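You operate a simulated robot arm through the tools that you are given. There is no shell and no other tool.

The job below is to be done with a simulated robot arm. You get a single attempt, and the scene is never put back.

## Task
Pin the orange block to the dark block through its ring.
Fine: unscrew the flat-head pin, slide the block in along the guide, screw the pin shut. Where these are worked on the way, their far stop is far enough and under half their travel is too little: flat-head pin.

It is judged by the outcome, as a careful person would: the job done as asked, and still so three seconds after it is handed in. It fails if anything else is knocked over, pushed out of place, dropped, spilled or broken.

## Robot
A 7-joint arm with a two-finger parallel gripper, fixed in place. Base frame: the origin is at the foot of the arm, x ahead of it, y to its left, z up; the work surface is at about z = 58. Readings come in cm, rad, newtons and seconds.
With the tool pointing down near the work surface it reaches from about 30 to 72 cm from the base axis. Its first joint turns from -2.496 to 2.496 rad. Payload 3 kg.
The tool frame sits at the grasp point between the pads (the TCP): z along the fingers, y along the line on which they close. The tips reach 3 cm beyond it. Largest opening 9.4 cm; finger width 2.8, thickness 1; the body of the gripper, 5 by 9.6 cm, starts 5.5 cm behind the TCP.
Orientation is that of the tool frame in the base frame, as a unit quaternion [x, y, z, w]. With the fingers straight down and closing along the base's y, the tool's x points along the base's -x, its y along +y and its z along -z.

## Interface
- The arm moves only by the tool drive_tool. Its argument "motion" is a list of rows, each an object of numbers (a shift or turn left out is 0, a gripper value left out holds the last): "x", "y", "z": the shift along the base's x, y, z in cm; "ax", "ay", "az": the turn, a rotation vector about the base's x, y, z in rad. In form: [{"x": .., "y": .., "z": .., "ax": .., "ay": .., "az": ..}, ...]. A call has 1 to 20 rows; each row is the pose to reach, as a shift and turn from the pose commanded when the call began. "grip" is the finger opening in cm, from 0 to 9.4, set as the call begins (left out, the last holds). Rows are played at 5 a second. More than 5 cm and 0.15 rad between two rows, or a gripper value outside its range, and nothing of the call is played. Where a pose cannot be reached the arm comes as near as it can. A force on the tool above 90 N (or 10 N above the force at the start of the call, whichever is more), or a blocked arm, ends the call early, and 0.2 s more pass. The fingers move at their own pace (about 4.5 cm/s each) and stop on an object; they squeeze with about 40 N. The grip force told is the motor's: it shows also when the fingers shut on nothing. Time passes only in rows, and 0.2 s behind the last, so rows that repeat a pose let the fingers close. The reply holds the time, the measured pose of the TCP, the force on the tool along the base axes, the opening and the grip force, in the units named above and with some noise, with the torque about the TCP (base axes, N m) and any sound that the robot's microphone picked up.
- Cameras (640 x 400 px; columns grow to the right, rows downward): "scene" is fixed at [39.97, 65.22, 116.38]; the picture's right is [-1.00, -0.03, 0.00], its down [-0.02, 0.73, -0.68] and it looks along [0.02, -0.68, -0.73] (base axes); focal length 337 px, centre (320, 200). "wrist" rides on the gripper at [7.6, 1.4, -10.3] in the tool frame; the picture's right is [-0.18, 0.98, 0.00], its down [-0.75, -0.14, -0.64] and it looks along [-0.63, -0.12, 0.77] (tool axes); focal length 243 px, centre (320, 200). There is no depth. A picture from a camera that has moved, and an enlarged one, comes with that camera's place and axes in the base frame and with its lens.
- snapshot(camera): a new picture of that camera. No time passes.
- move_column(by): slides the trunk up (or, below 0, down) by that many cm; the arm rides with it, the base frame stays. It gives what a move gives, with no picture.
- zoom(camera, box): a new picture of the part [left, top, right, bottom] of that camera's present view, enlarged. No time passes.
- close_job(): hands the job in; it is judged then, once.

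Places have to be worked out from the pictures, the camera data and where the tool is seen. Open the gripper and draw the arm clear of the work before you hand the job in, unless the task says otherwise.

The tools are called after "Request:" as name(argument=value, ...) on one line, values as JSON. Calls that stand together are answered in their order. drive_tool: Moves the arm, as the interface text tells. Its arguments: {"type":"object","properties":{"motion":{"type":"array"},"grip":{"type":"number"}},"required":["motion"]} The other tools are called the same way: move_column (by) slides the trunk up or down; snapshot (camera) takes a picture; zoom (camera, box) takes an enlarged picture of a part of a camera's view; close_job () hands the job in.

At the start:

```text
time_s: 0.0
tcp_pos: [32.57, 43.96, 93.22]
ee_rot: [0.0, 1.0, -0.001, -0.001]
ft_force: [0.4, 0.3, -0.3]
wrist_torque: [0.0, -0.07, 0.0]
grip_width: 9.4
finger_force: 0.0
trunk travel left (down, up): [-2.5, 36.5]
```

scene: 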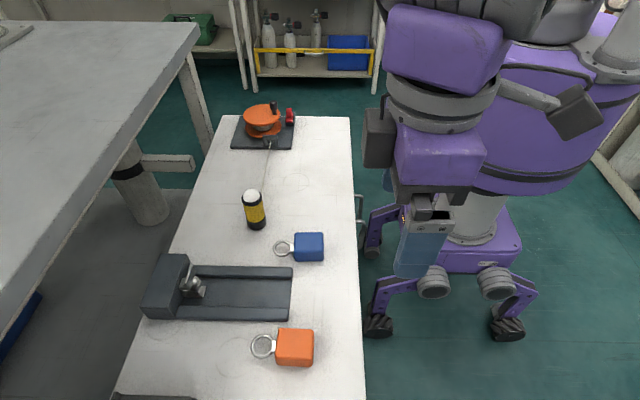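
wrist: 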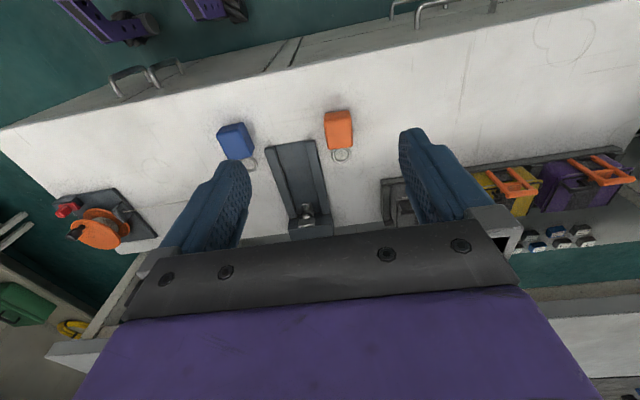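

I start by looking closer at the dark block with its guide, the pin, and the orange block with its ring.

Request:
zoom(camera="scene", box=[130, 230, 340, 380])

Request:
zoom(camera="wrist", box=[200, 90, 420, 250])

Request:
zoom(camera="scene", box=[140, 240, 220, 330])

```text
2.67 times, centred on (235, 305) of scene
camera zoom: at [39.97, 65.22, 116.38], right [-1.0, -0.03, 0.0], down [-0.02, 0.73, -0.68], along [0.02, -0.68, -0.73], focal length 899 px, centre (547, -80)
```

zoom: 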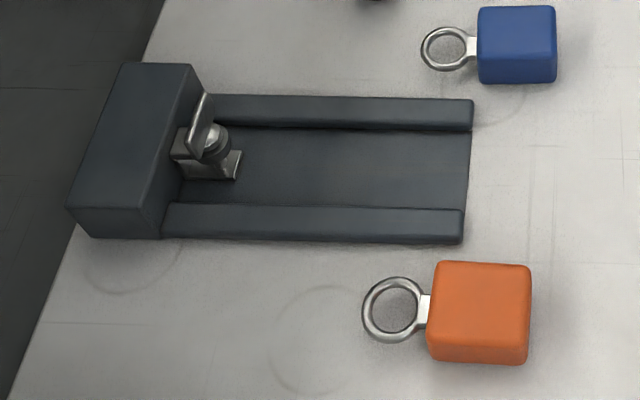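

```text
2.50 times, centred on (310, 170) of wrist
camera zoom: at [25.01, 45.42, 103.35], right [0.18, 0.98, 0.0], down [0.75, -0.14, 0.64], along [0.63, -0.12, -0.77], focal length 606 px, centre (345, 275)
```

zoom: 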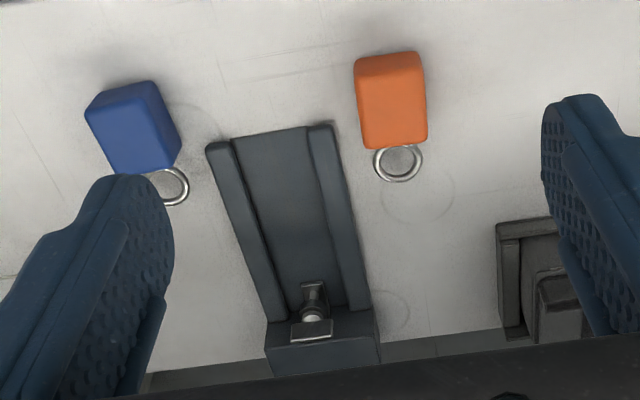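

```text
4.44 times, centred on (180, 285) of scene
camera zoom: at [39.97, 65.22, 116.38], right [-1.0, -0.03, 0.0], down [-0.02, 0.73, -0.68], along [0.02, -0.68, -0.73], focal length 1498 px, centre (942, -178)
```

zoom: 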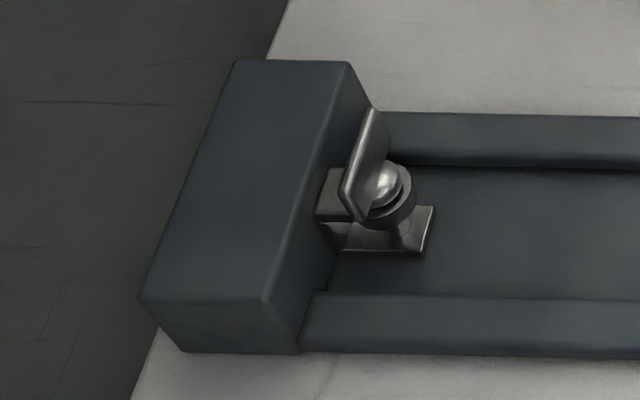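

The pin is a vertical screw with a flat thumb head in a small clevis at about (63, 36), the guide opens toward the robot, and the orange block sits at about (44.5, 46). I move higher and forward, well clear of everything, to see the pin with the wrist camera.

Request:
drive_tool(motion=[{"x": 3, "y": -1.5, "z": -1}, {"x": 6, "y": -3, "z": -2}, {"x": 9, "y": -4.5, "z": -4}, {"x": 12, "y": -6, "z": -6}, {"x": 15, "y": -7, "z": -8}, {"x": 17, "y": -7.5, "z": -10}, {"x": 17, "y": -7.5, "z": -10}], grip=9.4)

Request:
snapshot(camera="wrist")

Request:
snapshot(camera="scene")

```text
time_s: 1.6
tcp_pos: [49.58, 36.37, 83.39]
ee_rot: [0.001, 1.0, 0.0, -0.001]
ft_force: [-0.1, -0.2, -1.1]
wrist_torque: [-0.01, 0.01, 0.01]
grip_width: 9.41
finger_force: 0.1
trunk travel left (down, up): [-2.5, 36.5]
```

```text
taken
camera wrist: at [42.0, 37.73, 93.48], right [0.18, 0.98, 0.0], down [0.75, -0.14, 0.64], along [0.63, -0.12, -0.77], focal length 243 px, centre (320, 200)
```

wrist: 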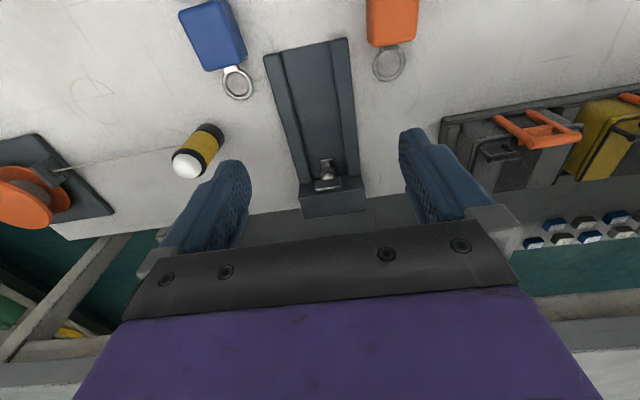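

```text
taken
```

scene: 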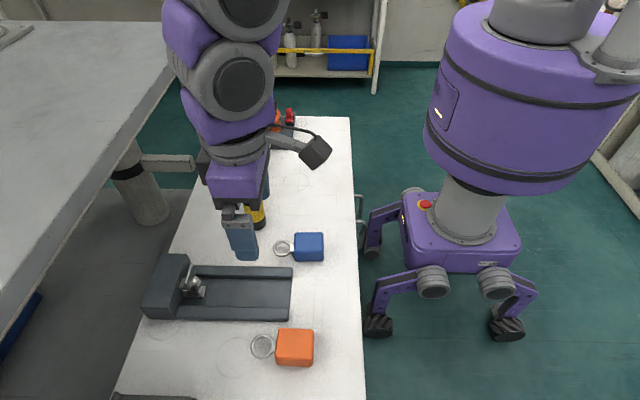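

The wrist camera now sees the guide and pin well; I zoom on them to measure.

Request:
zoom(camera="wrist", box=[255, 20, 415, 220])

Request:
zoom(camera="wrist", box=[290, 140, 370, 220])

Request:
zoom(camera="wrist", box=[340, 0, 440, 90])

```text
2.00 times, centred on (335, 120) of wrist
camera zoom: at [42.0, 37.73, 93.48], right [0.18, 0.98, 0.0], down [0.75, -0.14, 0.64], along [0.63, -0.12, -0.77], focal length 485 px, centre (290, 360)
```

zoom: 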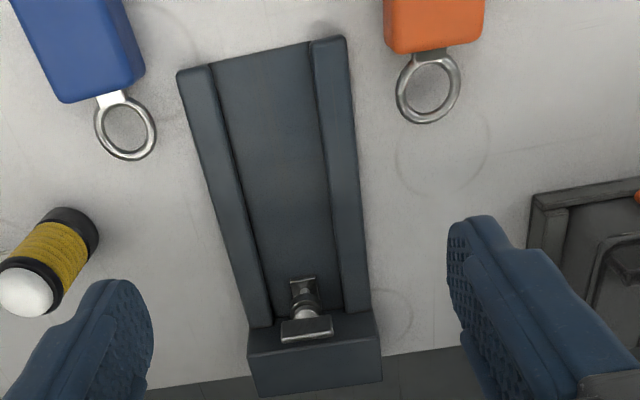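

```text
5.00 times, centred on (330, 180) of wrist
camera zoom: at [42.0, 37.73, 93.48], right [0.18, 0.98, 0.0], down [0.75, -0.14, 0.64], along [0.63, -0.12, -0.77], focal length 1213 px, centre (270, 300)
```

zoom: 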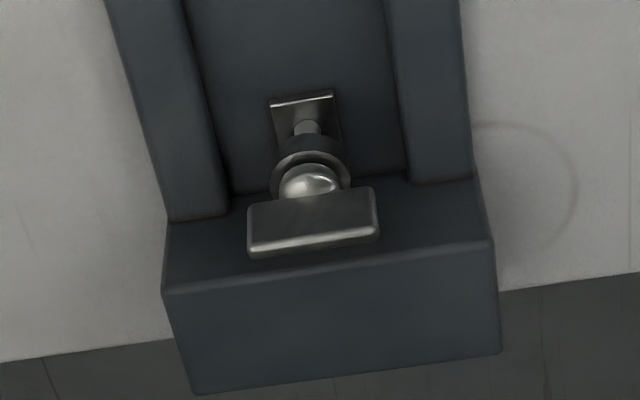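

```text
4.44 times, centred on (390, 45) of wrist
camera zoom: at [42.0, 37.73, 93.48], right [0.18, 0.98, 0.0], down [0.75, -0.14, 0.64], along [0.63, -0.12, -0.77], focal length 1078 px, centre (9, 889)
```

zoom: 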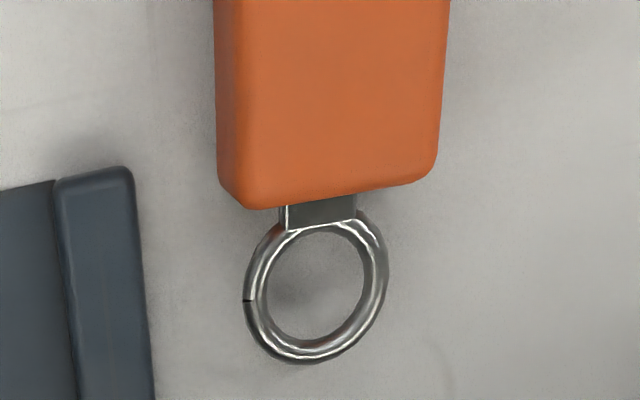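

From triangulating both views: plate head centred near (64.1, 34.85), z 61.8–63.85, wide along y and thin along x; dark block front at x≈66.8, top z≈61.8. I move above the pin while turning the gripper -90° so the fingers close along x.

Request:
drive_tool(motion=[{"x": 1.2, "y": -0.13, "z": -0.6, "az": -0.131}, {"x": 2.4, "y": -0.27, "z": -1.2, "az": -0.262}, {"x": 3.6, "y": -0.4, "z": -1.8, "az": -0.393}, {"x": 4.8, "y": -0.53, "z": -2.4, "az": -0.524}, {"x": 6.0, "y": -0.67, "z": -3.0, "az": -0.654}, {"x": 7.2, "y": -0.8, "z": -3.6, "az": -0.785}, {"x": 8.4, "y": -0.93, "z": -4.2, "az": -0.916}, {"x": 9.6, "y": -1.07, "z": -4.8, "az": -1.047}, {"x": 10.8, "y": -1.2, "z": -5.4, "az": -1.178}, {"x": 12.0, "y": -1.33, "z": -6.0, "az": -1.309}, {"x": 13.2, "y": -1.47, "z": -6.6, "az": -1.44}, {"x": 14.4, "y": -1.6, "z": -7.2, "az": -1.571}, {"x": 14.4, "y": -1.6, "z": -7.2, "az": -1.571}])

Request:
snapshot(camera="wrist")

Request:
snapshot(camera="scene")

```text
time_s: 4.4
tcp_pos: [63.94, 34.77, 76.15]
ee_rot: [0.707, 0.707, 0.0, 0.001]
ft_force: [-0.1, 1.0, -0.6]
wrist_torque: [0.02, -0.01, -0.04]
grip_width: 9.4
finger_force: 0.1
trunk travel left (down, up): [-2.5, 36.5]
```

```text
taken
camera wrist: at [65.43, 42.27, 86.27], right [0.98, -0.19, 0.0], down [-0.14, -0.75, 0.64], along [-0.12, -0.63, -0.77], focal length 243 px, centre (320, 200)
```

wrist: 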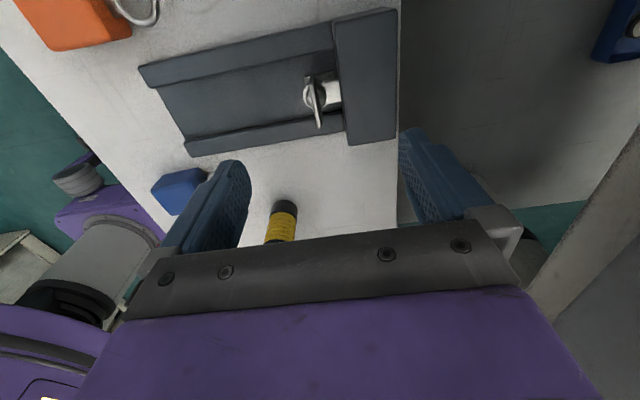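

```text
taken
```

scene: 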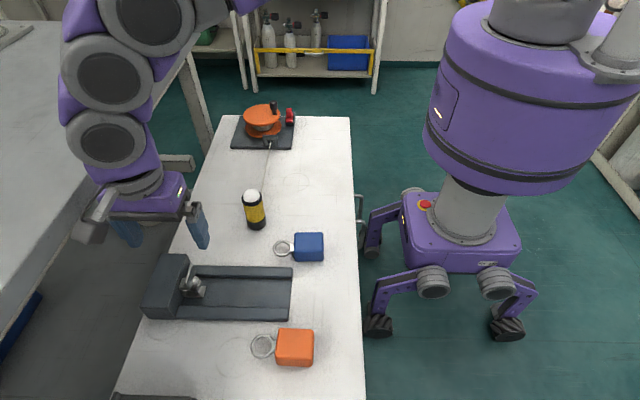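

Pose reached. I zoom on the pin from this new view to refine its place.

Request:
zoom(camera="wrist", box=[270, 40, 370, 140])

Request:
zoom(camera="wrist", box=[120, 0, 420, 170])

Request:
zoom(camera="scene", box=[140, 240, 220, 330])

```text
4.00 times, centred on (320, 90) of wrist
camera zoom: at [65.43, 42.27, 86.27], right [0.98, -0.19, 0.0], down [-0.14, -0.75, 0.64], along [-0.12, -0.63, -0.77], focal length 970 px, centre (320, 640)
```

zoom: 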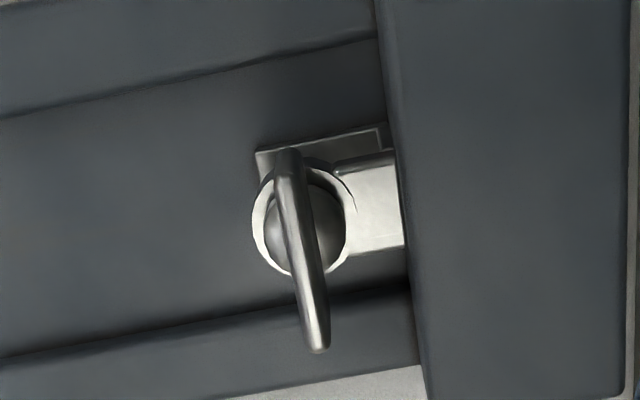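

```text
2.13 times, centred on (270, 85) of wrist
camera zoom: at [65.43, 42.27, 86.27], right [0.98, -0.19, 0.0], down [-0.14, -0.75, 0.64], along [-0.12, -0.63, -0.77], focal length 518 px, centre (427, 445)
```

zoom: 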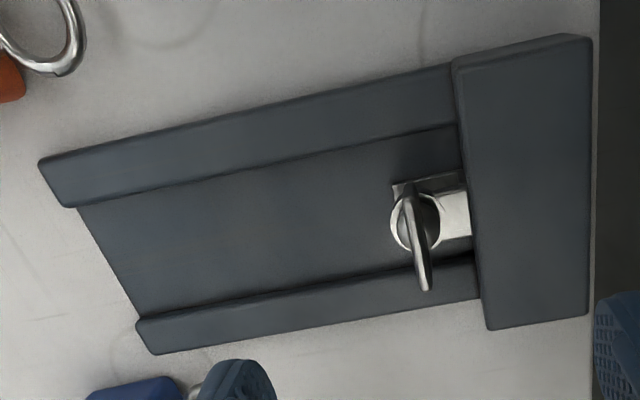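

```text
4.44 times, centred on (180, 285) of scene
camera zoom: at [39.97, 65.22, 116.38], right [-1.0, -0.03, 0.0], down [-0.02, 0.73, -0.68], along [0.02, -0.68, -0.73], focal length 1498 px, centre (942, -178)
```

zoom: 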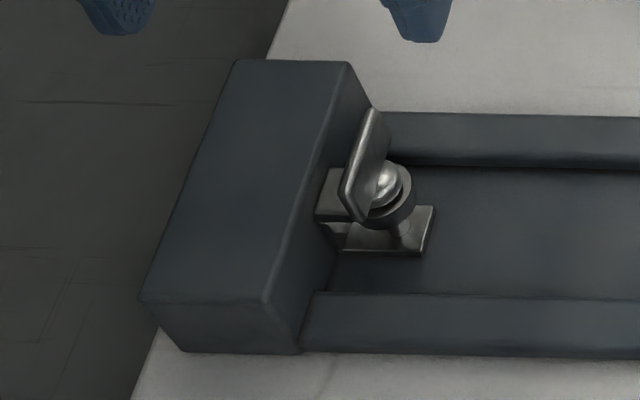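

Estimates from three views agree on the plate centre within about 0.3 cm: roughly (63.85, 35.15), top at z≈64.2. I narrow the fingers to 4 cm and descend to just above the plate for a closer check.

Request:
drive_tool(motion=[{"x": -0.1, "y": 0.3, "z": -1.5}, {"x": -0.1, "y": 0.3, "z": -3}, {"x": -0.1, "y": 0.3, "z": -4.5}, {"x": -0.1, "y": 0.3, "z": -6}, {"x": -0.1, "y": 0.3, "z": -7}, {"x": -0.1, "y": 0.3, "z": -7}], grip=4.0)

Request:
zoom(camera="wrist", box=[240, 60, 400, 220])

Request:
zoom(camera="scene", box=[140, 220, 240, 320])

```text
time_s: 5.8
tcp_pos: [63.87, 34.95, 69.15]
ee_rot: [0.707, 0.707, 0.001, 0.001]
ft_force: [-0.1, 0.2, 0.6]
wrist_torque: [0.01, 0.01, -0.01]
grip_width: 3.96
finger_force: 0.0
trunk travel left (down, up): [-2.5, 36.5]
```

```text
2.50 times, centred on (320, 140) of wrist
camera zoom: at [65.27, 42.59, 79.23], right [0.98, -0.18, 0.0], down [-0.14, -0.75, 0.64], along [-0.12, -0.63, -0.77], focal length 606 px, centre (320, 350)
```

zoom: 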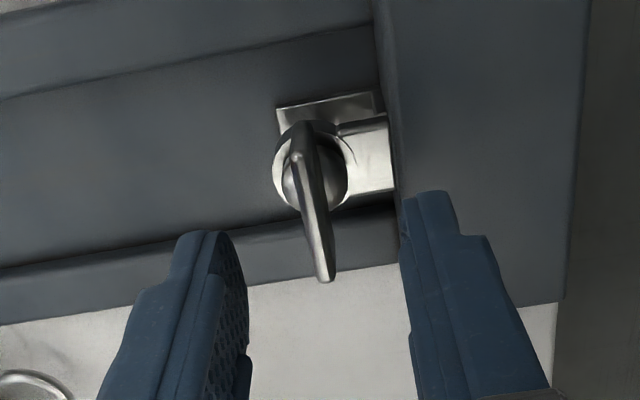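

```text
4.00 times, centred on (190, 270) of scene
camera zoom: at [39.97, 65.22, 116.38], right [-1.0, -0.03, 0.0], down [-0.02, 0.73, -0.68], along [0.02, -0.68, -0.73], focal length 1348 px, centre (840, -80)
```

zoom: 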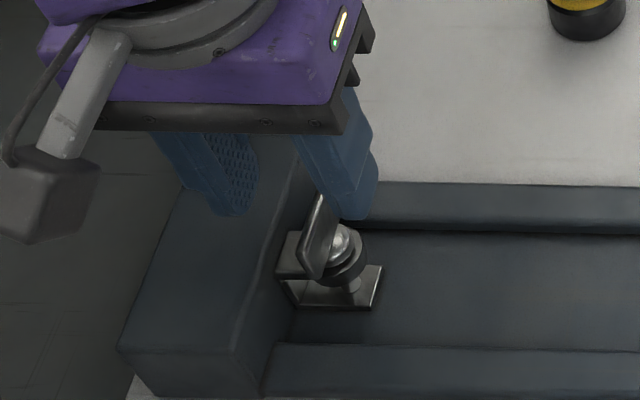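

I enlarge the wrist view of the plate further to judge its centre line relative to the fingertips.

Request:
zoom(camera="wrist", box=[290, 100, 350, 180])

Request:
zoom(camera="scene", box=[195, 255, 245, 305])

```text
5.00 times, centred on (320, 140) of wrist
camera zoom: at [65.27, 42.59, 79.23], right [0.98, -0.18, 0.0], down [-0.14, -0.75, 0.64], along [-0.12, -0.63, -0.77], focal length 1213 px, centre (320, 500)
```

zoom: 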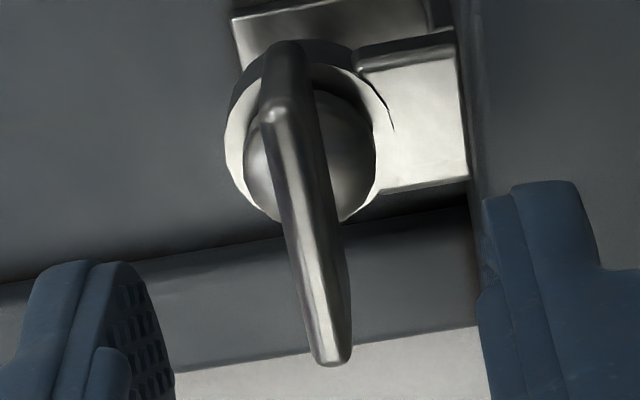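

```text
8.00 times, centred on (220, 280) of scene
camera zoom: at [39.97, 65.22, 116.38], right [-1.0, -0.03, 0.0], down [-0.02, 0.73, -0.68], along [0.02, -0.68, -0.73], focal length 2696 px, centre (1120, -440)
```

zoom: 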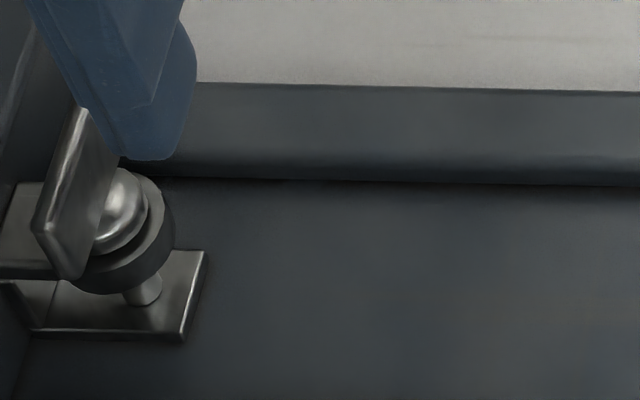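

Relative to the fingertips, the plate sits about 0.23 cm toward -x with y nearly centred, and its top is around z 64.4. I shift, narrow the fingers to 2.6 cm and descend so the tips straddle the plate.

Request:
drive_tool(motion=[{"x": -0.23, "y": -0.05, "z": 0}, {"x": -0.23, "y": -0.05, "z": 0}, {"x": -0.23, "y": -0.05, "z": -0.8}, {"x": -0.23, "y": -0.05, "z": -1.6}, {"x": -0.23, "y": -0.05, "z": -2.2}, {"x": -0.23, "y": -0.05, "z": -2.8}, {"x": -0.23, "y": -0.05, "z": -3.1}, {"x": -0.23, "y": -0.05, "z": -3.1}], grip=2.6)

Request:
zoom(camera="wrist", box=[240, 90, 400, 220])

Request:
zoom(camera="scene", box=[150, 230, 240, 310])

```text
time_s: 7.6
tcp_pos: [63.48, 34.99, 66.1]
ee_rot: [0.707, 0.707, 0.001, 0.002]
ft_force: [0.4, -0.7, 0.4]
wrist_torque: [0.0, -0.03, -0.01]
grip_width: 2.63
finger_force: 0.1
trunk travel left (down, up): [-2.5, 36.5]
```

```text
3.08 times, centred on (320, 155) of wrist
camera zoom: at [65.05, 42.55, 76.16], right [0.98, -0.18, 0.0], down [-0.14, -0.75, 0.64], along [-0.12, -0.63, -0.77], focal length 746 px, centre (320, 338)
```

zoom: 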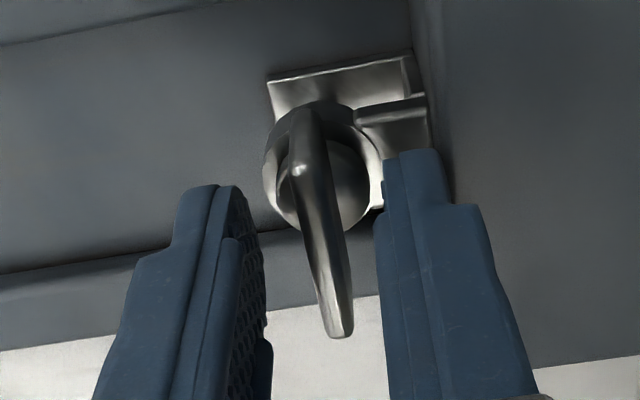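

```text
5.00 times, centred on (195, 270) of scene
camera zoom: at [39.97, 65.22, 116.38], right [-1.0, -0.03, 0.0], down [-0.02, 0.73, -0.68], along [0.02, -0.68, -0.73], focal length 1685 px, centre (945, -150)
```

zoom: 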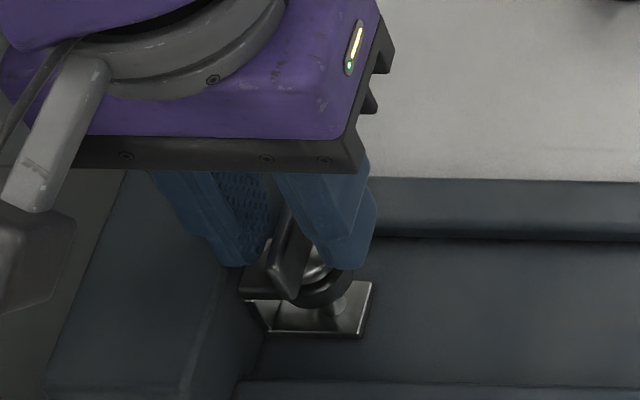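

The plate is centred between the fingers (within ~0.1 cm) with the tips overlapping it by about 1.4 cm. I close the fingers on it, holding position.

Request:
drive_tool(motion=[{"x": 0}, {"x": 0}, {"x": 0}, {"x": 0}], grip=0)

Request:
zoom(camera="wrist", box=[240, 90, 400, 220])

```text
time_s: 8.6
tcp_pos: [63.66, 34.91, 66.09]
ee_rot: [0.708, 0.707, 0.0, 0.002]
ft_force: [8.7, 2.5, -0.3]
wrist_torque: [0.13, -0.11, 0.04]
grip_width: 0.55
finger_force: 39.6
trunk travel left (down, up): [-2.5, 36.5]
```

```text
3.08 times, centred on (320, 155) of wrist
camera zoom: at [65.12, 42.53, 76.16], right [0.98, -0.18, 0.0], down [-0.14, -0.75, 0.64], along [-0.12, -0.63, -0.77], focal length 746 px, centre (320, 338)
```

zoom: 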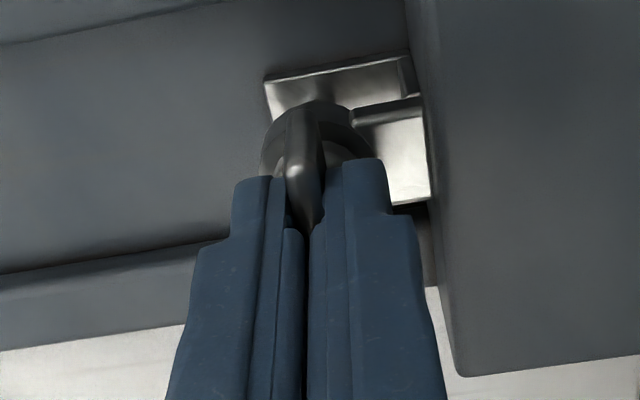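

The plate is gripped (0.55 cm thick) with about 9 N sideways, meaning it sits ~0.1 cm further +x. I relieve that and make a first gentle counter-clockwise turn while watching torque and vertical force.

Request:
drive_tool(motion=[{"x": 0.09, "y": 0.02}, {"x": 0.09, "y": 0.02, "az": 0.08}, {"x": 0.09, "y": 0.02, "az": 0.16}, {"x": 0.09, "y": 0.02, "az": 0.24}, {"x": 0.09, "y": 0.02, "az": 0.32}, {"x": 0.09, "y": 0.02, "az": 0.4}, {"x": 0.09, "y": 0.02, "az": 0.4}])

Request:
zoom(camera="wrist", box=[240, 90, 400, 220])

Request:
zoom(camera="scene", box=[150, 230, 240, 310])

```text
time_s: 10.2
tcp_pos: [63.78, 34.9, 66.08]
ee_rot: [0.552, 0.834, 0.001, 0.002]
ft_force: [4.9, -1.1, 13.5]
wrist_torque: [-0.15, -0.04, -0.07]
grip_width: 0.53
finger_force: 39.6
trunk travel left (down, up): [-2.5, 36.5]
```

```text
3.08 times, centred on (320, 155) of wrist
camera zoom: at [62.07, 42.48, 76.24], right [0.98, 0.21, 0.0], down [0.16, -0.75, 0.64], along [0.14, -0.63, -0.77], focal length 746 px, centre (320, 338)
```

zoom: 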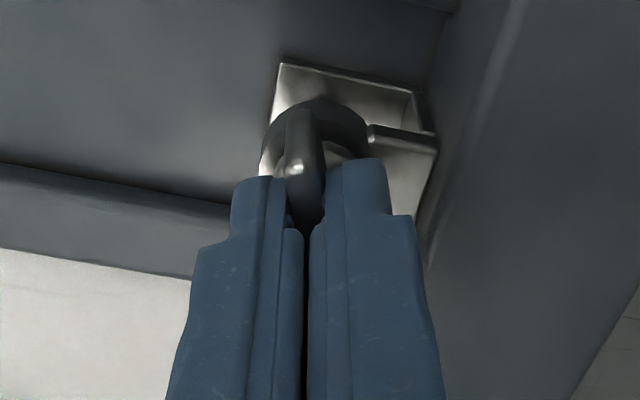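

```text
5.00 times, centred on (195, 270) of scene
camera zoom: at [39.97, 65.22, 116.38], right [-1.0, -0.03, 0.0], down [-0.02, 0.73, -0.68], along [0.02, -0.68, -0.73], focal length 1685 px, centre (945, -150)
```

zoom: 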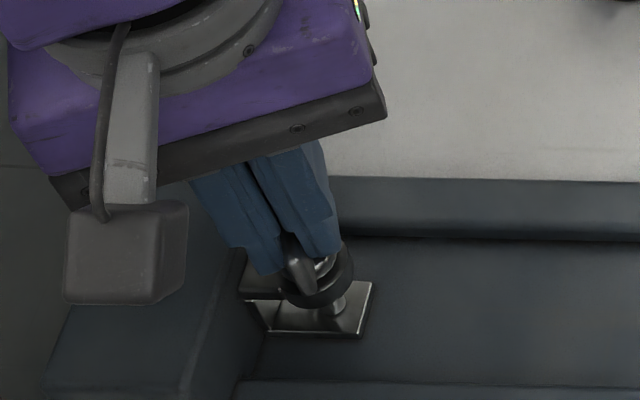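

The screw turns freely and pushes up about 13 N as it rises, so counter-clockwise is unscrewing. I continue, letting the tool rise with it.

Request:
drive_tool(motion=[{"x": 0.04, "z": 0.06, "az": 0.0}, {"x": 0.04, "z": 0.1, "az": 0.1}, {"x": 0.04, "z": 0.13, "az": 0.2}, {"x": 0.04, "z": 0.16, "az": 0.3}, {"x": 0.04, "z": 0.2, "az": 0.4}, {"x": 0.04, "z": 0.2, "az": 0.4}])

```text
time_s: 11.6
tcp_pos: [63.8, 34.96, 66.19]
ee_rot: [0.375, 0.927, 0.0, 0.001]
ft_force: [10.7, 2.1, 10.3]
wrist_torque: [-0.13, -0.3, -0.04]
grip_width: 0.54
finger_force: 39.6
trunk travel left (down, up): [-2.5, 36.5]
```

Forces are about 10 N in x and 10 N up; I relieve both with a small shift and see how they respond before turning further.

Request:
drive_tool(motion=[{"x": 0.1, "z": 0.1}, {"x": 0.1, "z": 0.1}])

Request:
zoom(camera="scene", box=[150, 230, 240, 310])

Request:
zoom(camera="wrist", box=[240, 90, 400, 220])

```text
time_s: 12.2
tcp_pos: [63.82, 34.9, 66.26]
ee_rot: [0.375, 0.927, 0.0, 0.0]
ft_force: [4.7, 1.8, 5.8]
wrist_torque: [-0.4, -0.55, -0.06]
grip_width: 0.55
finger_force: 39.3
trunk travel left (down, up): [-2.5, 36.5]
```

```text
5.00 times, centred on (195, 270) of scene
camera zoom: at [39.97, 65.22, 116.38], right [-1.0, -0.03, 0.0], down [-0.02, 0.73, -0.68], along [0.02, -0.68, -0.73], focal length 1685 px, centre (945, -150)
```

zoom: 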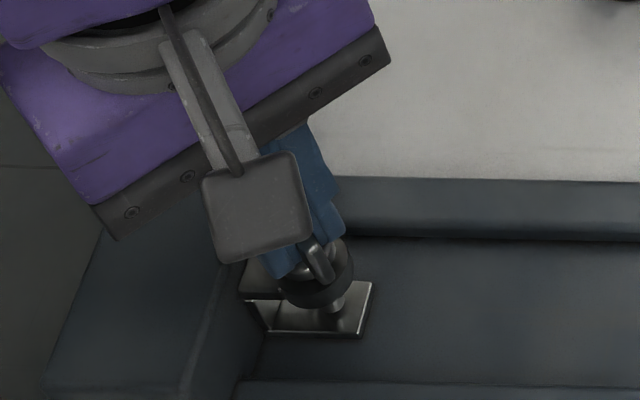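

```text
3.08 times, centred on (320, 155) of wrist
camera zoom: at [59.32, 41.27, 76.4], right [0.82, 0.58, 0.0], down [0.44, -0.63, 0.64], along [0.37, -0.52, -0.77], focal length 746 px, centre (320, 338)
```

zoom: 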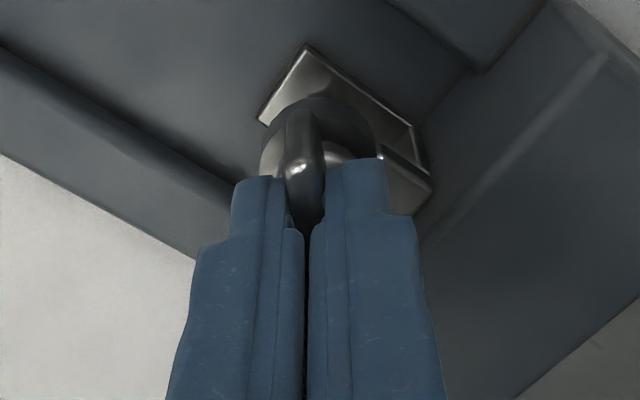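

Forces dropped; the plate is staying put in the fingers and rising roughly 0.25 cm/rad. I continue the turn with small lateral corrections for the off-axis grip.

Request:
drive_tool(motion=[{"x": 0.05, "y": 0.03, "z": 0.06, "az": 0.1}, {"x": 0.07, "y": 0.06, "z": 0.1, "az": 0.2}, {"x": 0.08, "y": 0.08, "z": 0.13, "az": 0.3}, {"x": 0.09, "y": 0.1, "z": 0.16, "az": 0.4}, {"x": 0.09, "y": 0.1, "z": 0.16, "az": 0.4}])

```text
time_s: 13.4
tcp_pos: [63.83, 35.1, 66.39]
ee_rot: [0.183, 0.983, 0.0, -0.001]
ft_force: [-12.1, -1.1, 3.0]
wrist_torque: [-0.03, 0.14, 0.0]
grip_width: 0.5
finger_force: 40.2
trunk travel left (down, up): [-2.5, 36.5]
```

Force z is down to 3 N, x now -12 N (slightly over-corrected along the plate's length). I shift back 0.1 and keep turning.

Request:
drive_tool(motion=[{"x": -0.1, "y": 0.0, "z": 0.03, "az": 0.1}, {"x": -0.12, "y": 0.0, "z": 0.06, "az": 0.2}, {"x": -0.12, "y": 0.0, "z": 0.09, "az": 0.3}, {"x": -0.12, "y": 0.0, "z": 0.12, "az": 0.4}, {"x": -0.12, "y": 0.0, "z": 0.12, "az": 0.4}])

Request:
zoom(camera="wrist", box=[240, 90, 400, 220])

Request:
zoom(camera="scene", box=[150, 230, 240, 310])

```text
time_s: 14.6
tcp_pos: [63.72, 34.95, 66.53]
ee_rot: [-0.014, 1.0, 0.001, 0.0]
ft_force: [-4.4, 1.3, 0.7]
wrist_torque: [-0.05, 0.13, -0.03]
grip_width: 0.55
finger_force: 39.4
trunk travel left (down, up): [-2.5, 36.5]
```

```text
3.08 times, centred on (320, 155) of wrist
camera zoom: at [56.17, 36.2, 76.71], right [0.15, 0.99, 0.0], down [0.76, -0.12, 0.64], along [0.63, -0.1, -0.77], focal length 746 px, centre (320, 338)
```

zoom: 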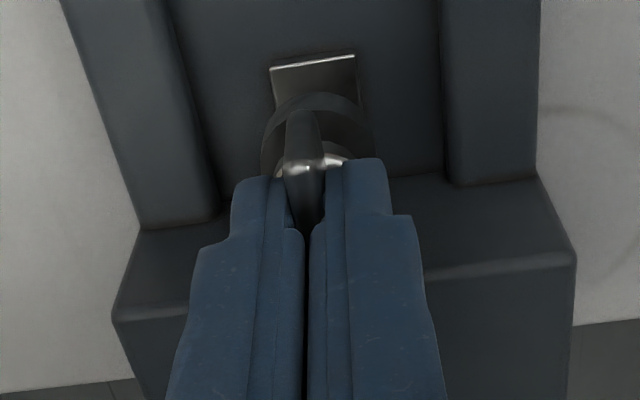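

```text
5.00 times, centred on (195, 270) of scene
camera zoom: at [39.97, 65.22, 116.38], right [-1.0, -0.03, 0.0], down [-0.02, 0.73, -0.68], along [0.02, -0.68, -0.73], focal length 1685 px, centre (945, -150)
```

zoom: 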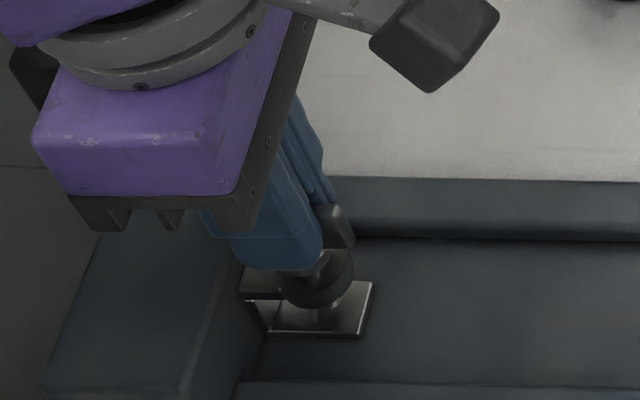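

The plate has turned about 92° with the head rising ~0.45 cm and forces small. I continue turning another 0.8 rad with the rise.

Request:
drive_tool(motion=[{"x": -0.04, "z": 0.03, "az": 0.1}, {"x": -0.04, "z": 0.055, "az": 0.2}, {"x": -0.04, "z": 0.085, "az": 0.3}, {"x": -0.04, "z": 0.11, "az": 0.4}, {"x": -0.04, "z": 0.14, "az": 0.5}, {"x": -0.04, "z": 0.165, "az": 0.6}, {"x": -0.04, "z": 0.19, "az": 0.7}, {"x": -0.04, "z": 0.22, "az": 0.8}, {"x": -0.04, "z": 0.22, "az": 0.8}])

```text
time_s: 16.6
tcp_pos: [63.73, 35.04, 66.78]
ee_rot: [-0.403, 0.915, 0.001, 0.0]
ft_force: [-1.5, 7.9, 1.9]
wrist_torque: [0.49, -0.38, 0.01]
grip_width: 0.51
finger_force: 39.7
trunk travel left (down, up): [-2.5, 36.5]
```

All forces stay low. I continue to a half turn and slightly beyond, shifting y by +0.1 to relieve the side load.

Request:
drive_tool(motion=[{"y": 0.08, "z": 0.03, "az": 0.1}, {"y": 0.1, "z": 0.06, "az": 0.2}, {"y": 0.11, "z": 0.09, "az": 0.3}, {"y": 0.12, "z": 0.12, "az": 0.4}, {"y": 0.12, "z": 0.145, "az": 0.5}, {"y": 0.12, "z": 0.17, "az": 0.6}, {"y": 0.12, "z": 0.2, "az": 0.7}, {"y": 0.12, "z": 0.22, "az": 0.8}, {"y": 0.12, "z": 0.22, "az": 0.8}])

Request:
zoom(camera="wrist", box=[240, 90, 400, 220])

Request:
zoom(camera="scene", box=[150, 230, 240, 310])

```text
time_s: 18.6
tcp_pos: [63.75, 35.0, 67.0]
ee_rot: [0.728, -0.686, -0.001, 0.002]
ft_force: [-7.8, -0.5, 11.1]
wrist_torque: [-0.31, 0.05, -0.06]
grip_width: 0.52
finger_force: 39.8
trunk travel left (down, up): [-2.5, 36.5]
```

```text
3.08 times, centred on (320, 155) of wrist
camera zoom: at [62.78, 27.42, 77.22], right [-0.99, 0.13, 0.0], down [0.1, 0.76, 0.64], along [0.08, 0.64, -0.77], focal length 746 px, centre (320, 338)
```

zoom: 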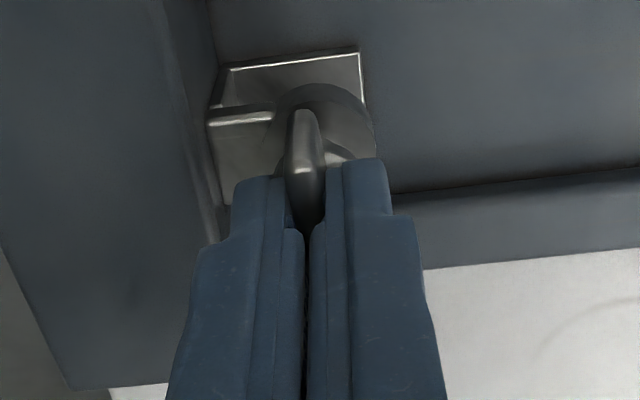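

```text
5.00 times, centred on (195, 270) of scene
camera zoom: at [39.97, 65.22, 116.38], right [-1.0, -0.03, 0.0], down [-0.02, 0.73, -0.68], along [0.02, -0.68, -0.73], focal length 1685 px, centre (945, -150)
```

zoom: 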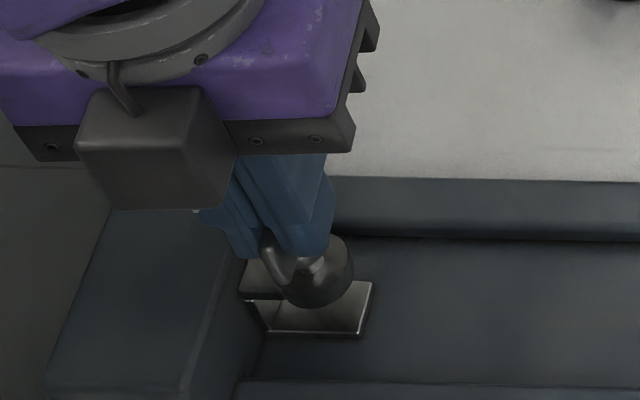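

The head has turned about 180° and Fz rose to 11 N. I zoom on the clevis to see how far the shaft has withdrawn.

Request:
zoom(camera="scene", box=[190, 265, 230, 305])

Request:
zoom(camera="wrist", box=[285, 95, 355, 165])

```text
10.00 times, centred on (210, 285) of scene
camera zoom: at [39.97, 65.22, 116.38], right [-1.0, -0.03, 0.0], down [-0.02, 0.73, -0.68], along [0.02, -0.68, -0.73], focal length 3370 px, centre (1420, -650)
```

zoom: 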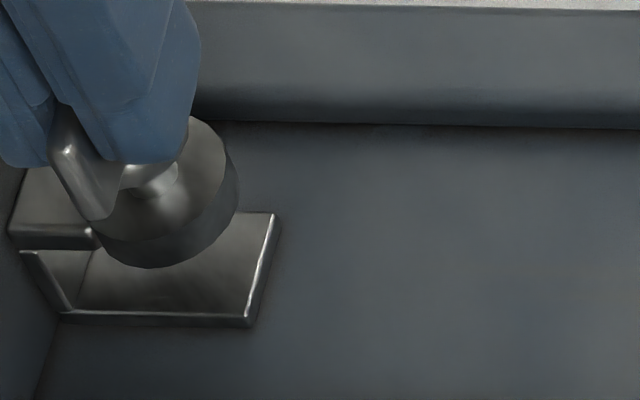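

```text
5.71 times, centred on (320, 130) of wrist
camera zoom: at [62.78, 27.42, 77.22], right [-0.99, 0.13, 0.0], down [0.1, 0.76, 0.64], along [0.08, 0.64, -0.77], focal length 1386 px, centre (320, 600)
```

zoom: 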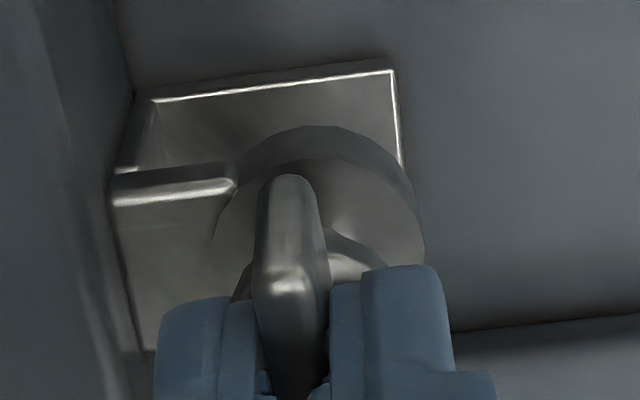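

The shaft has already cleared the gap between collar and lower plate; no stop felt yet (torque only 0.06 N m). I keep turning toward the far stop, easing the upward force.

Request:
drive_tool(motion=[{"x": -0.08, "z": 0.12, "az": 0.05}, {"x": -0.08, "z": 0.15, "az": 0.15}, {"x": -0.08, "z": 0.18, "az": 0.25}, {"x": -0.08, "z": 0.21, "az": 0.35}, {"x": -0.08, "z": 0.24, "az": 0.45}, {"x": -0.08, "z": 0.24, "az": 0.45}])

```text
time_s: 20.0
tcp_pos: [63.61, 35.0, 67.27]
ee_rot: [0.863, -0.506, -0.002, 0.002]
ft_force: [-7.9, -0.2, 3.1]
wrist_torque: [-0.38, -0.23, -0.01]
grip_width: 0.5
finger_force: 39.9
trunk travel left (down, up): [-2.5, 36.5]
```

Still turning freely at 3.65 rad total. I continue.

Request:
drive_tool(motion=[{"x": -0.06, "z": 0.04, "az": 0.1}, {"x": -0.06, "z": 0.07, "az": 0.2}, {"x": -0.06, "z": 0.1, "az": 0.3}, {"x": -0.06, "z": 0.13, "az": 0.4}, {"x": -0.06, "z": 0.16, "az": 0.5}, {"x": -0.06, "z": 0.16, "az": 0.5}])

Request:
snapshot(camera="scene")

```text
time_s: 21.4
tcp_pos: [63.63, 35.04, 67.48]
ee_rot: [0.961, -0.277, -0.002, 0.001]
ft_force: [-11.0, -5.1, 2.9]
wrist_torque: [-0.17, -0.07, 0.0]
grip_width: 0.52
finger_force: 40.0
trunk travel left (down, up): [-2.5, 36.5]
```

```text
taken
```

scene: 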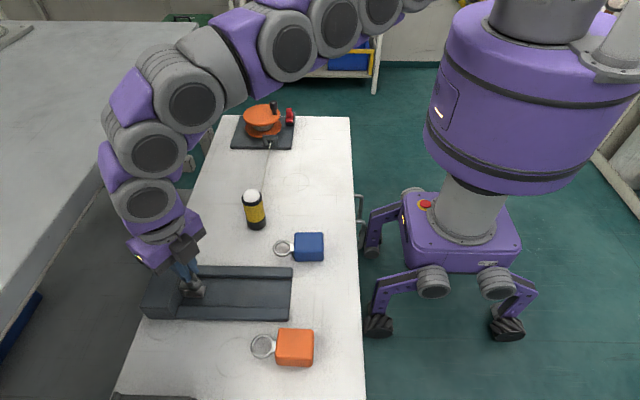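

No stop yet at 4.15 rad; I relieve the x force a bit and keep turning.

Request:
drive_tool(motion=[{"x": -0.12, "y": -0.05, "z": 0.04, "az": 0.1}, {"x": -0.12, "y": -0.05, "z": 0.07, "az": 0.2}, {"x": -0.12, "y": -0.05, "z": 0.1, "az": 0.3}, {"x": -0.12, "y": -0.05, "z": 0.13, "az": 0.4}, {"x": -0.12, "y": -0.05, "z": 0.16, "az": 0.5}, {"x": -0.12, "y": -0.05, "z": 0.16, "az": 0.5}])

Request:
zoom(camera="wrist", box=[240, 90, 400, 220])

Request:
zoom(camera="scene", box=[150, 230, 240, 310])

```text
time_s: 22.8
tcp_pos: [63.64, 35.01, 67.6]
ee_rot: [0.999, -0.032, -0.001, 0.002]
ft_force: [5.4, -5.7, 3.1]
wrist_torque: [-0.02, -0.28, -0.01]
grip_width: 0.54
finger_force: 39.6
trunk travel left (down, up): [-2.5, 36.5]
```

```text
3.08 times, centred on (320, 155) of wrist
camera zoom: at [71.14, 33.16, 77.75], right [-0.24, -0.97, 0.0], down [-0.74, 0.19, 0.64], along [-0.62, 0.15, -0.77], focal length 746 px, centre (320, 338)
```

zoom: 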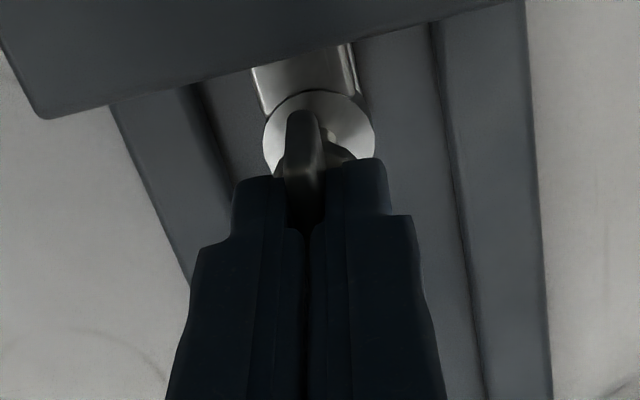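

```text
5.00 times, centred on (195, 270) of scene
camera zoom: at [39.97, 65.22, 116.38], right [-1.0, -0.03, 0.0], down [-0.02, 0.73, -0.68], along [0.02, -0.68, -0.73], focal length 1685 px, centre (945, -150)
```

zoom: 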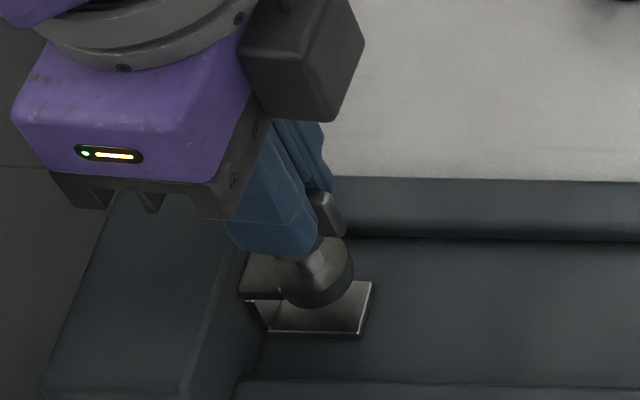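

At 4.65 rad the head is ~1.5 cm up and still free. I continue in small steps, watching for the stop or a joint limit.

Request:
drive_tool(motion=[{"x": 0.05, "y": -0.08, "z": 0.04, "az": 0.1}, {"x": 0.05, "y": -0.08, "z": 0.07, "az": 0.2}, {"x": 0.05, "y": -0.08, "z": 0.1, "az": 0.3}, {"x": 0.05, "y": -0.08, "z": 0.13, "az": 0.4}, {"x": 0.05, "y": -0.08, "z": 0.13, "az": 0.4}])

```text
time_s: 24.0
tcp_pos: [63.67, 34.9, 67.77]
ee_rot: [0.986, 0.168, -0.001, 0.001]
ft_force: [4.3, -3.3, 6.7]
wrist_torque: [-0.03, 0.15, -0.05]
grip_width: 0.55
finger_force: 39.7
trunk travel left (down, up): [-2.5, 36.5]
```

Still free at about 5.05 rad total. I go on another 0.5 rad.

Request:
drive_tool(motion=[{"x": 0.05, "y": -0.04, "z": 0.07, "az": 0.1}, {"x": 0.05, "y": -0.04, "z": 0.1, "az": 0.2}, {"x": 0.05, "y": -0.04, "z": 0.13, "az": 0.3}, {"x": 0.05, "y": -0.04, "z": 0.16, "az": 0.4}, {"x": 0.05, "y": -0.04, "z": 0.19, "az": 0.5}, {"x": 0.05, "y": -0.04, "z": 0.19, "az": 0.5}])

Request:
zoom(camera="wrist", box=[240, 90, 400, 220])

```text
time_s: 25.4
tcp_pos: [55.22, 35.04, 67.56]
ee_rot: [0.92, 0.392, 0.011, 0.011]
ft_force: [0.7, 1.0, 0.1]
wrist_torque: [0.04, 0.0, 0.01]
grip_width: 0.0
finger_force: 32.8
out of reach, approached as far as the arm can: row 3, 4, 5, 6
trunk travel left (down, up): [-2.5, 36.5]
```

```text
3.08 times, centred on (320, 155) of wrist
camera zoom: at [61.27, 39.53, 77.9], right [0.58, -0.81, 0.02], down [-0.64, -0.44, 0.63], along [-0.5, -0.38, -0.78], focal length 746 px, centre (320, 338)
```

zoom: 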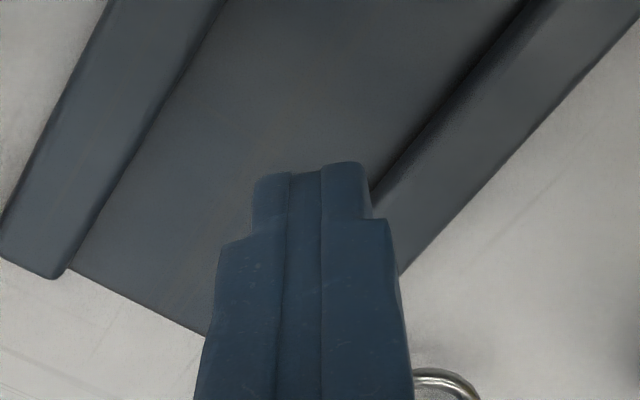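

The joint limit was hit and the arm pulled back in -x, slipping off the plate. I check the scene for any harm.

Request:
snapshot(camera="scene")

Request:
zoom(camera="scene", box=[150, 240, 230, 320])

```text
taken
```

scene: 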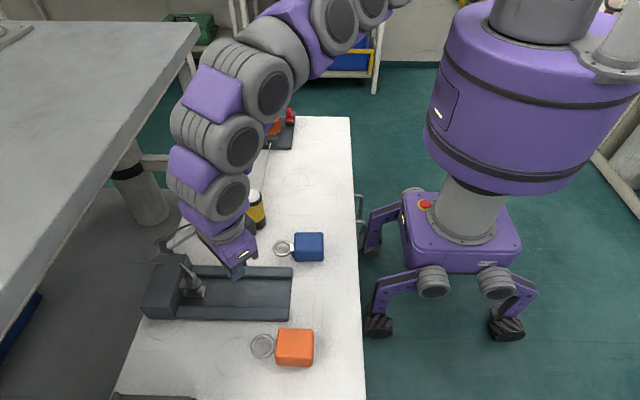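

```text
5.00 times, centred on (190, 280) of scene
camera zoom: at [39.97, 65.22, 116.38], right [-1.0, -0.03, 0.0], down [-0.02, 0.73, -0.68], along [0.02, -0.68, -0.73], focal length 1685 px, centre (970, -200)
```

zoom: 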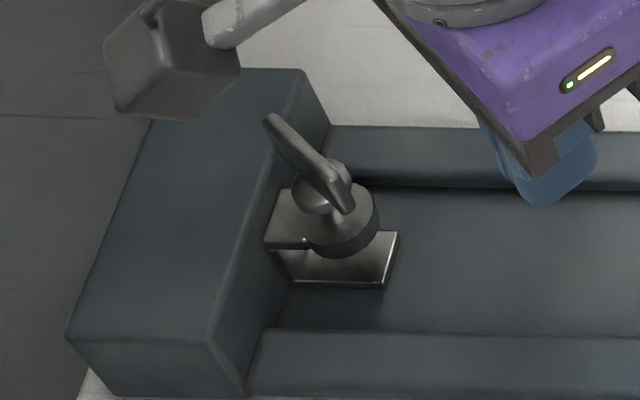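

The pin and everything else are undisturbed, and the head is well up with the gap clear. I raise the tool straight up and open slightly before unwinding the wrist.

Request:
drive_tool(motion=[{"z": 2}, {"z": 4}, {"z": 6}, {"z": 8}], grip=3.0)

```text
time_s: 26.4
tcp_pos: [54.13, 34.23, 68.15]
ee_rot: [0.918, 0.396, 0.002, 0.005]
ft_force: [-0.3, 0.1, 0.7]
wrist_torque: [0.0, -0.01, 0.01]
grip_width: 3.02
finger_force: 0.0
out of reach, approached as far as the arm can: row 1, 2, 3, 4
trunk travel left (down, up): [-2.5, 36.5]
```

The commanded pose is still beyond the wrist limit, so I unwind the rotation, which also brings the tool back to a reachable pose at safe height.

Request:
drive_tool(motion=[{"z": 0.5, "az": -0.12}, {"z": 0.5, "az": -0.24}, {"z": 0.5, "az": -0.36}, {"z": 0.5, "az": -0.48}, {"z": 0.5, "az": -0.6}, {"z": 0.5, "az": -0.72}])

```text
time_s: 27.8
tcp_pos: [54.24, 34.32, 68.54]
ee_rot: [0.998, 0.057, -0.001, 0.002]
ft_force: [0.0, -1.1, -0.6]
wrist_torque: [0.0, 0.01, 0.0]
grip_width: 3.0
finger_force: 0.1
trunk travel left (down, up): [-2.5, 36.5]
```

The wrist unwound in place at (54, 34). I raise and unwind further to look down at the plate from above.

Request:
drive_tool(motion=[{"z": 2, "az": -0.14}, {"z": 4, "az": -0.28}, {"z": 6, "az": -0.42}, {"z": 8, "az": -0.56}, {"z": 9, "az": -0.7}, {"z": 9, "az": -0.84}, {"z": 9, "az": -0.98}, {"z": 9, "az": -1.12}, {"z": 9, "az": -1.26}, {"z": 9, "az": -1.4}, {"z": 9, "az": -1.54}, {"z": 9, "az": -1.68}])

Request:
zoom(camera="scene", box=[160, 240, 230, 310])

Request:
snapshot(camera="wrist")

```text
time_s: 30.4
tcp_pos: [54.3, 34.25, 77.67]
ee_rot: [0.709, -0.705, -0.001, 0.001]
ft_force: [-0.1, -0.2, 0.4]
wrist_torque: [0.02, 0.02, 0.03]
grip_width: 2.99
finger_force: 0.1
trunk travel left (down, up): [-2.5, 36.5]
```

```text
5.71 times, centred on (195, 275) of scene
camera zoom: at [39.97, 65.22, 116.38], right [-1.0, -0.03, 0.0], down [-0.02, 0.73, -0.68], along [0.02, -0.68, -0.73], focal length 1926 px, centre (1034, -229)
```

zoom: 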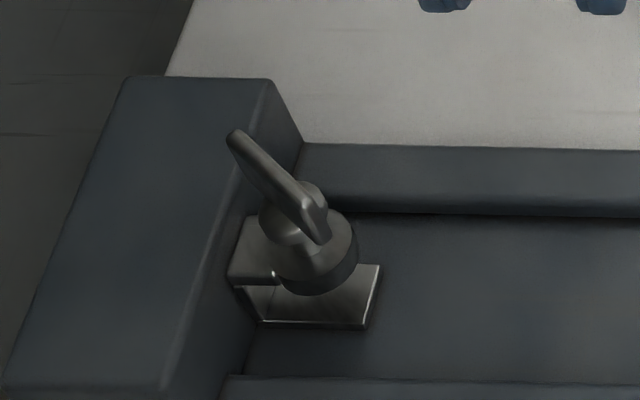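

```text
taken
camera wrist: at [52.92, 26.67, 87.82], right [-0.98, 0.18, 0.0], down [0.14, 0.76, 0.64], along [0.11, 0.63, -0.77], focal length 243 px, centre (320, 200)
```

wrist: 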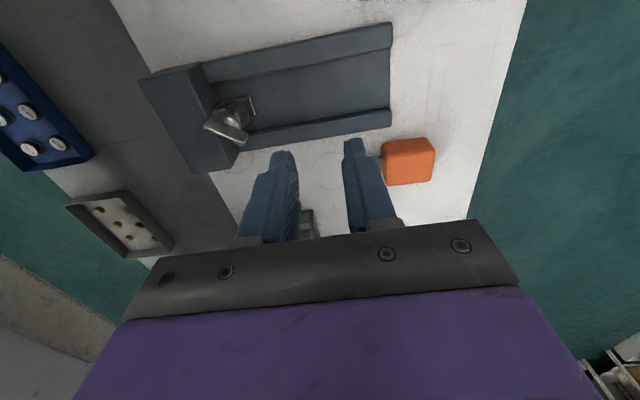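

I zoom the wrist view to measure the plate's present angle and height.

Request:
zoom(camera="wrist", box=[185, 80, 285, 160])

Request:
zoom(camera="scene", box=[180, 250, 220, 300])

```text
5.00 times, centred on (235, 120) of wrist
camera zoom: at [52.92, 26.67, 87.82], right [-0.98, 0.18, 0.0], down [0.14, 0.76, 0.64], along [0.11, 0.63, -0.77], focal length 1213 px, centre (745, 600)
```

zoom: 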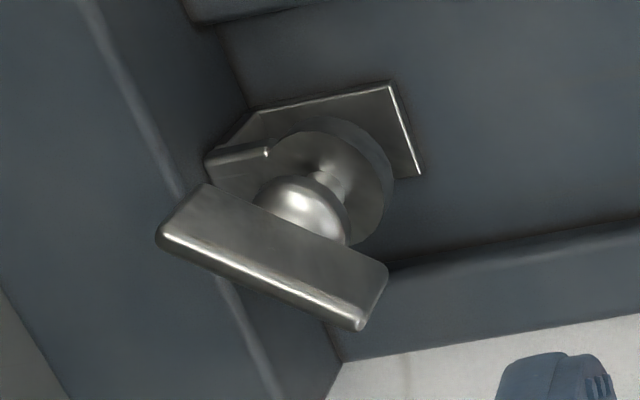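

```text
8.00 times, centred on (200, 275) of scene
camera zoom: at [39.97, 65.22, 116.38], right [-1.0, -0.03, 0.0], down [-0.02, 0.73, -0.68], along [0.02, -0.68, -0.73], focal length 2696 px, centre (1280, -400)
```

zoom: 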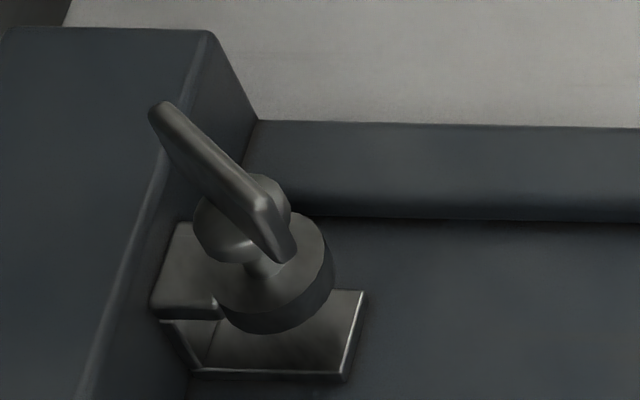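

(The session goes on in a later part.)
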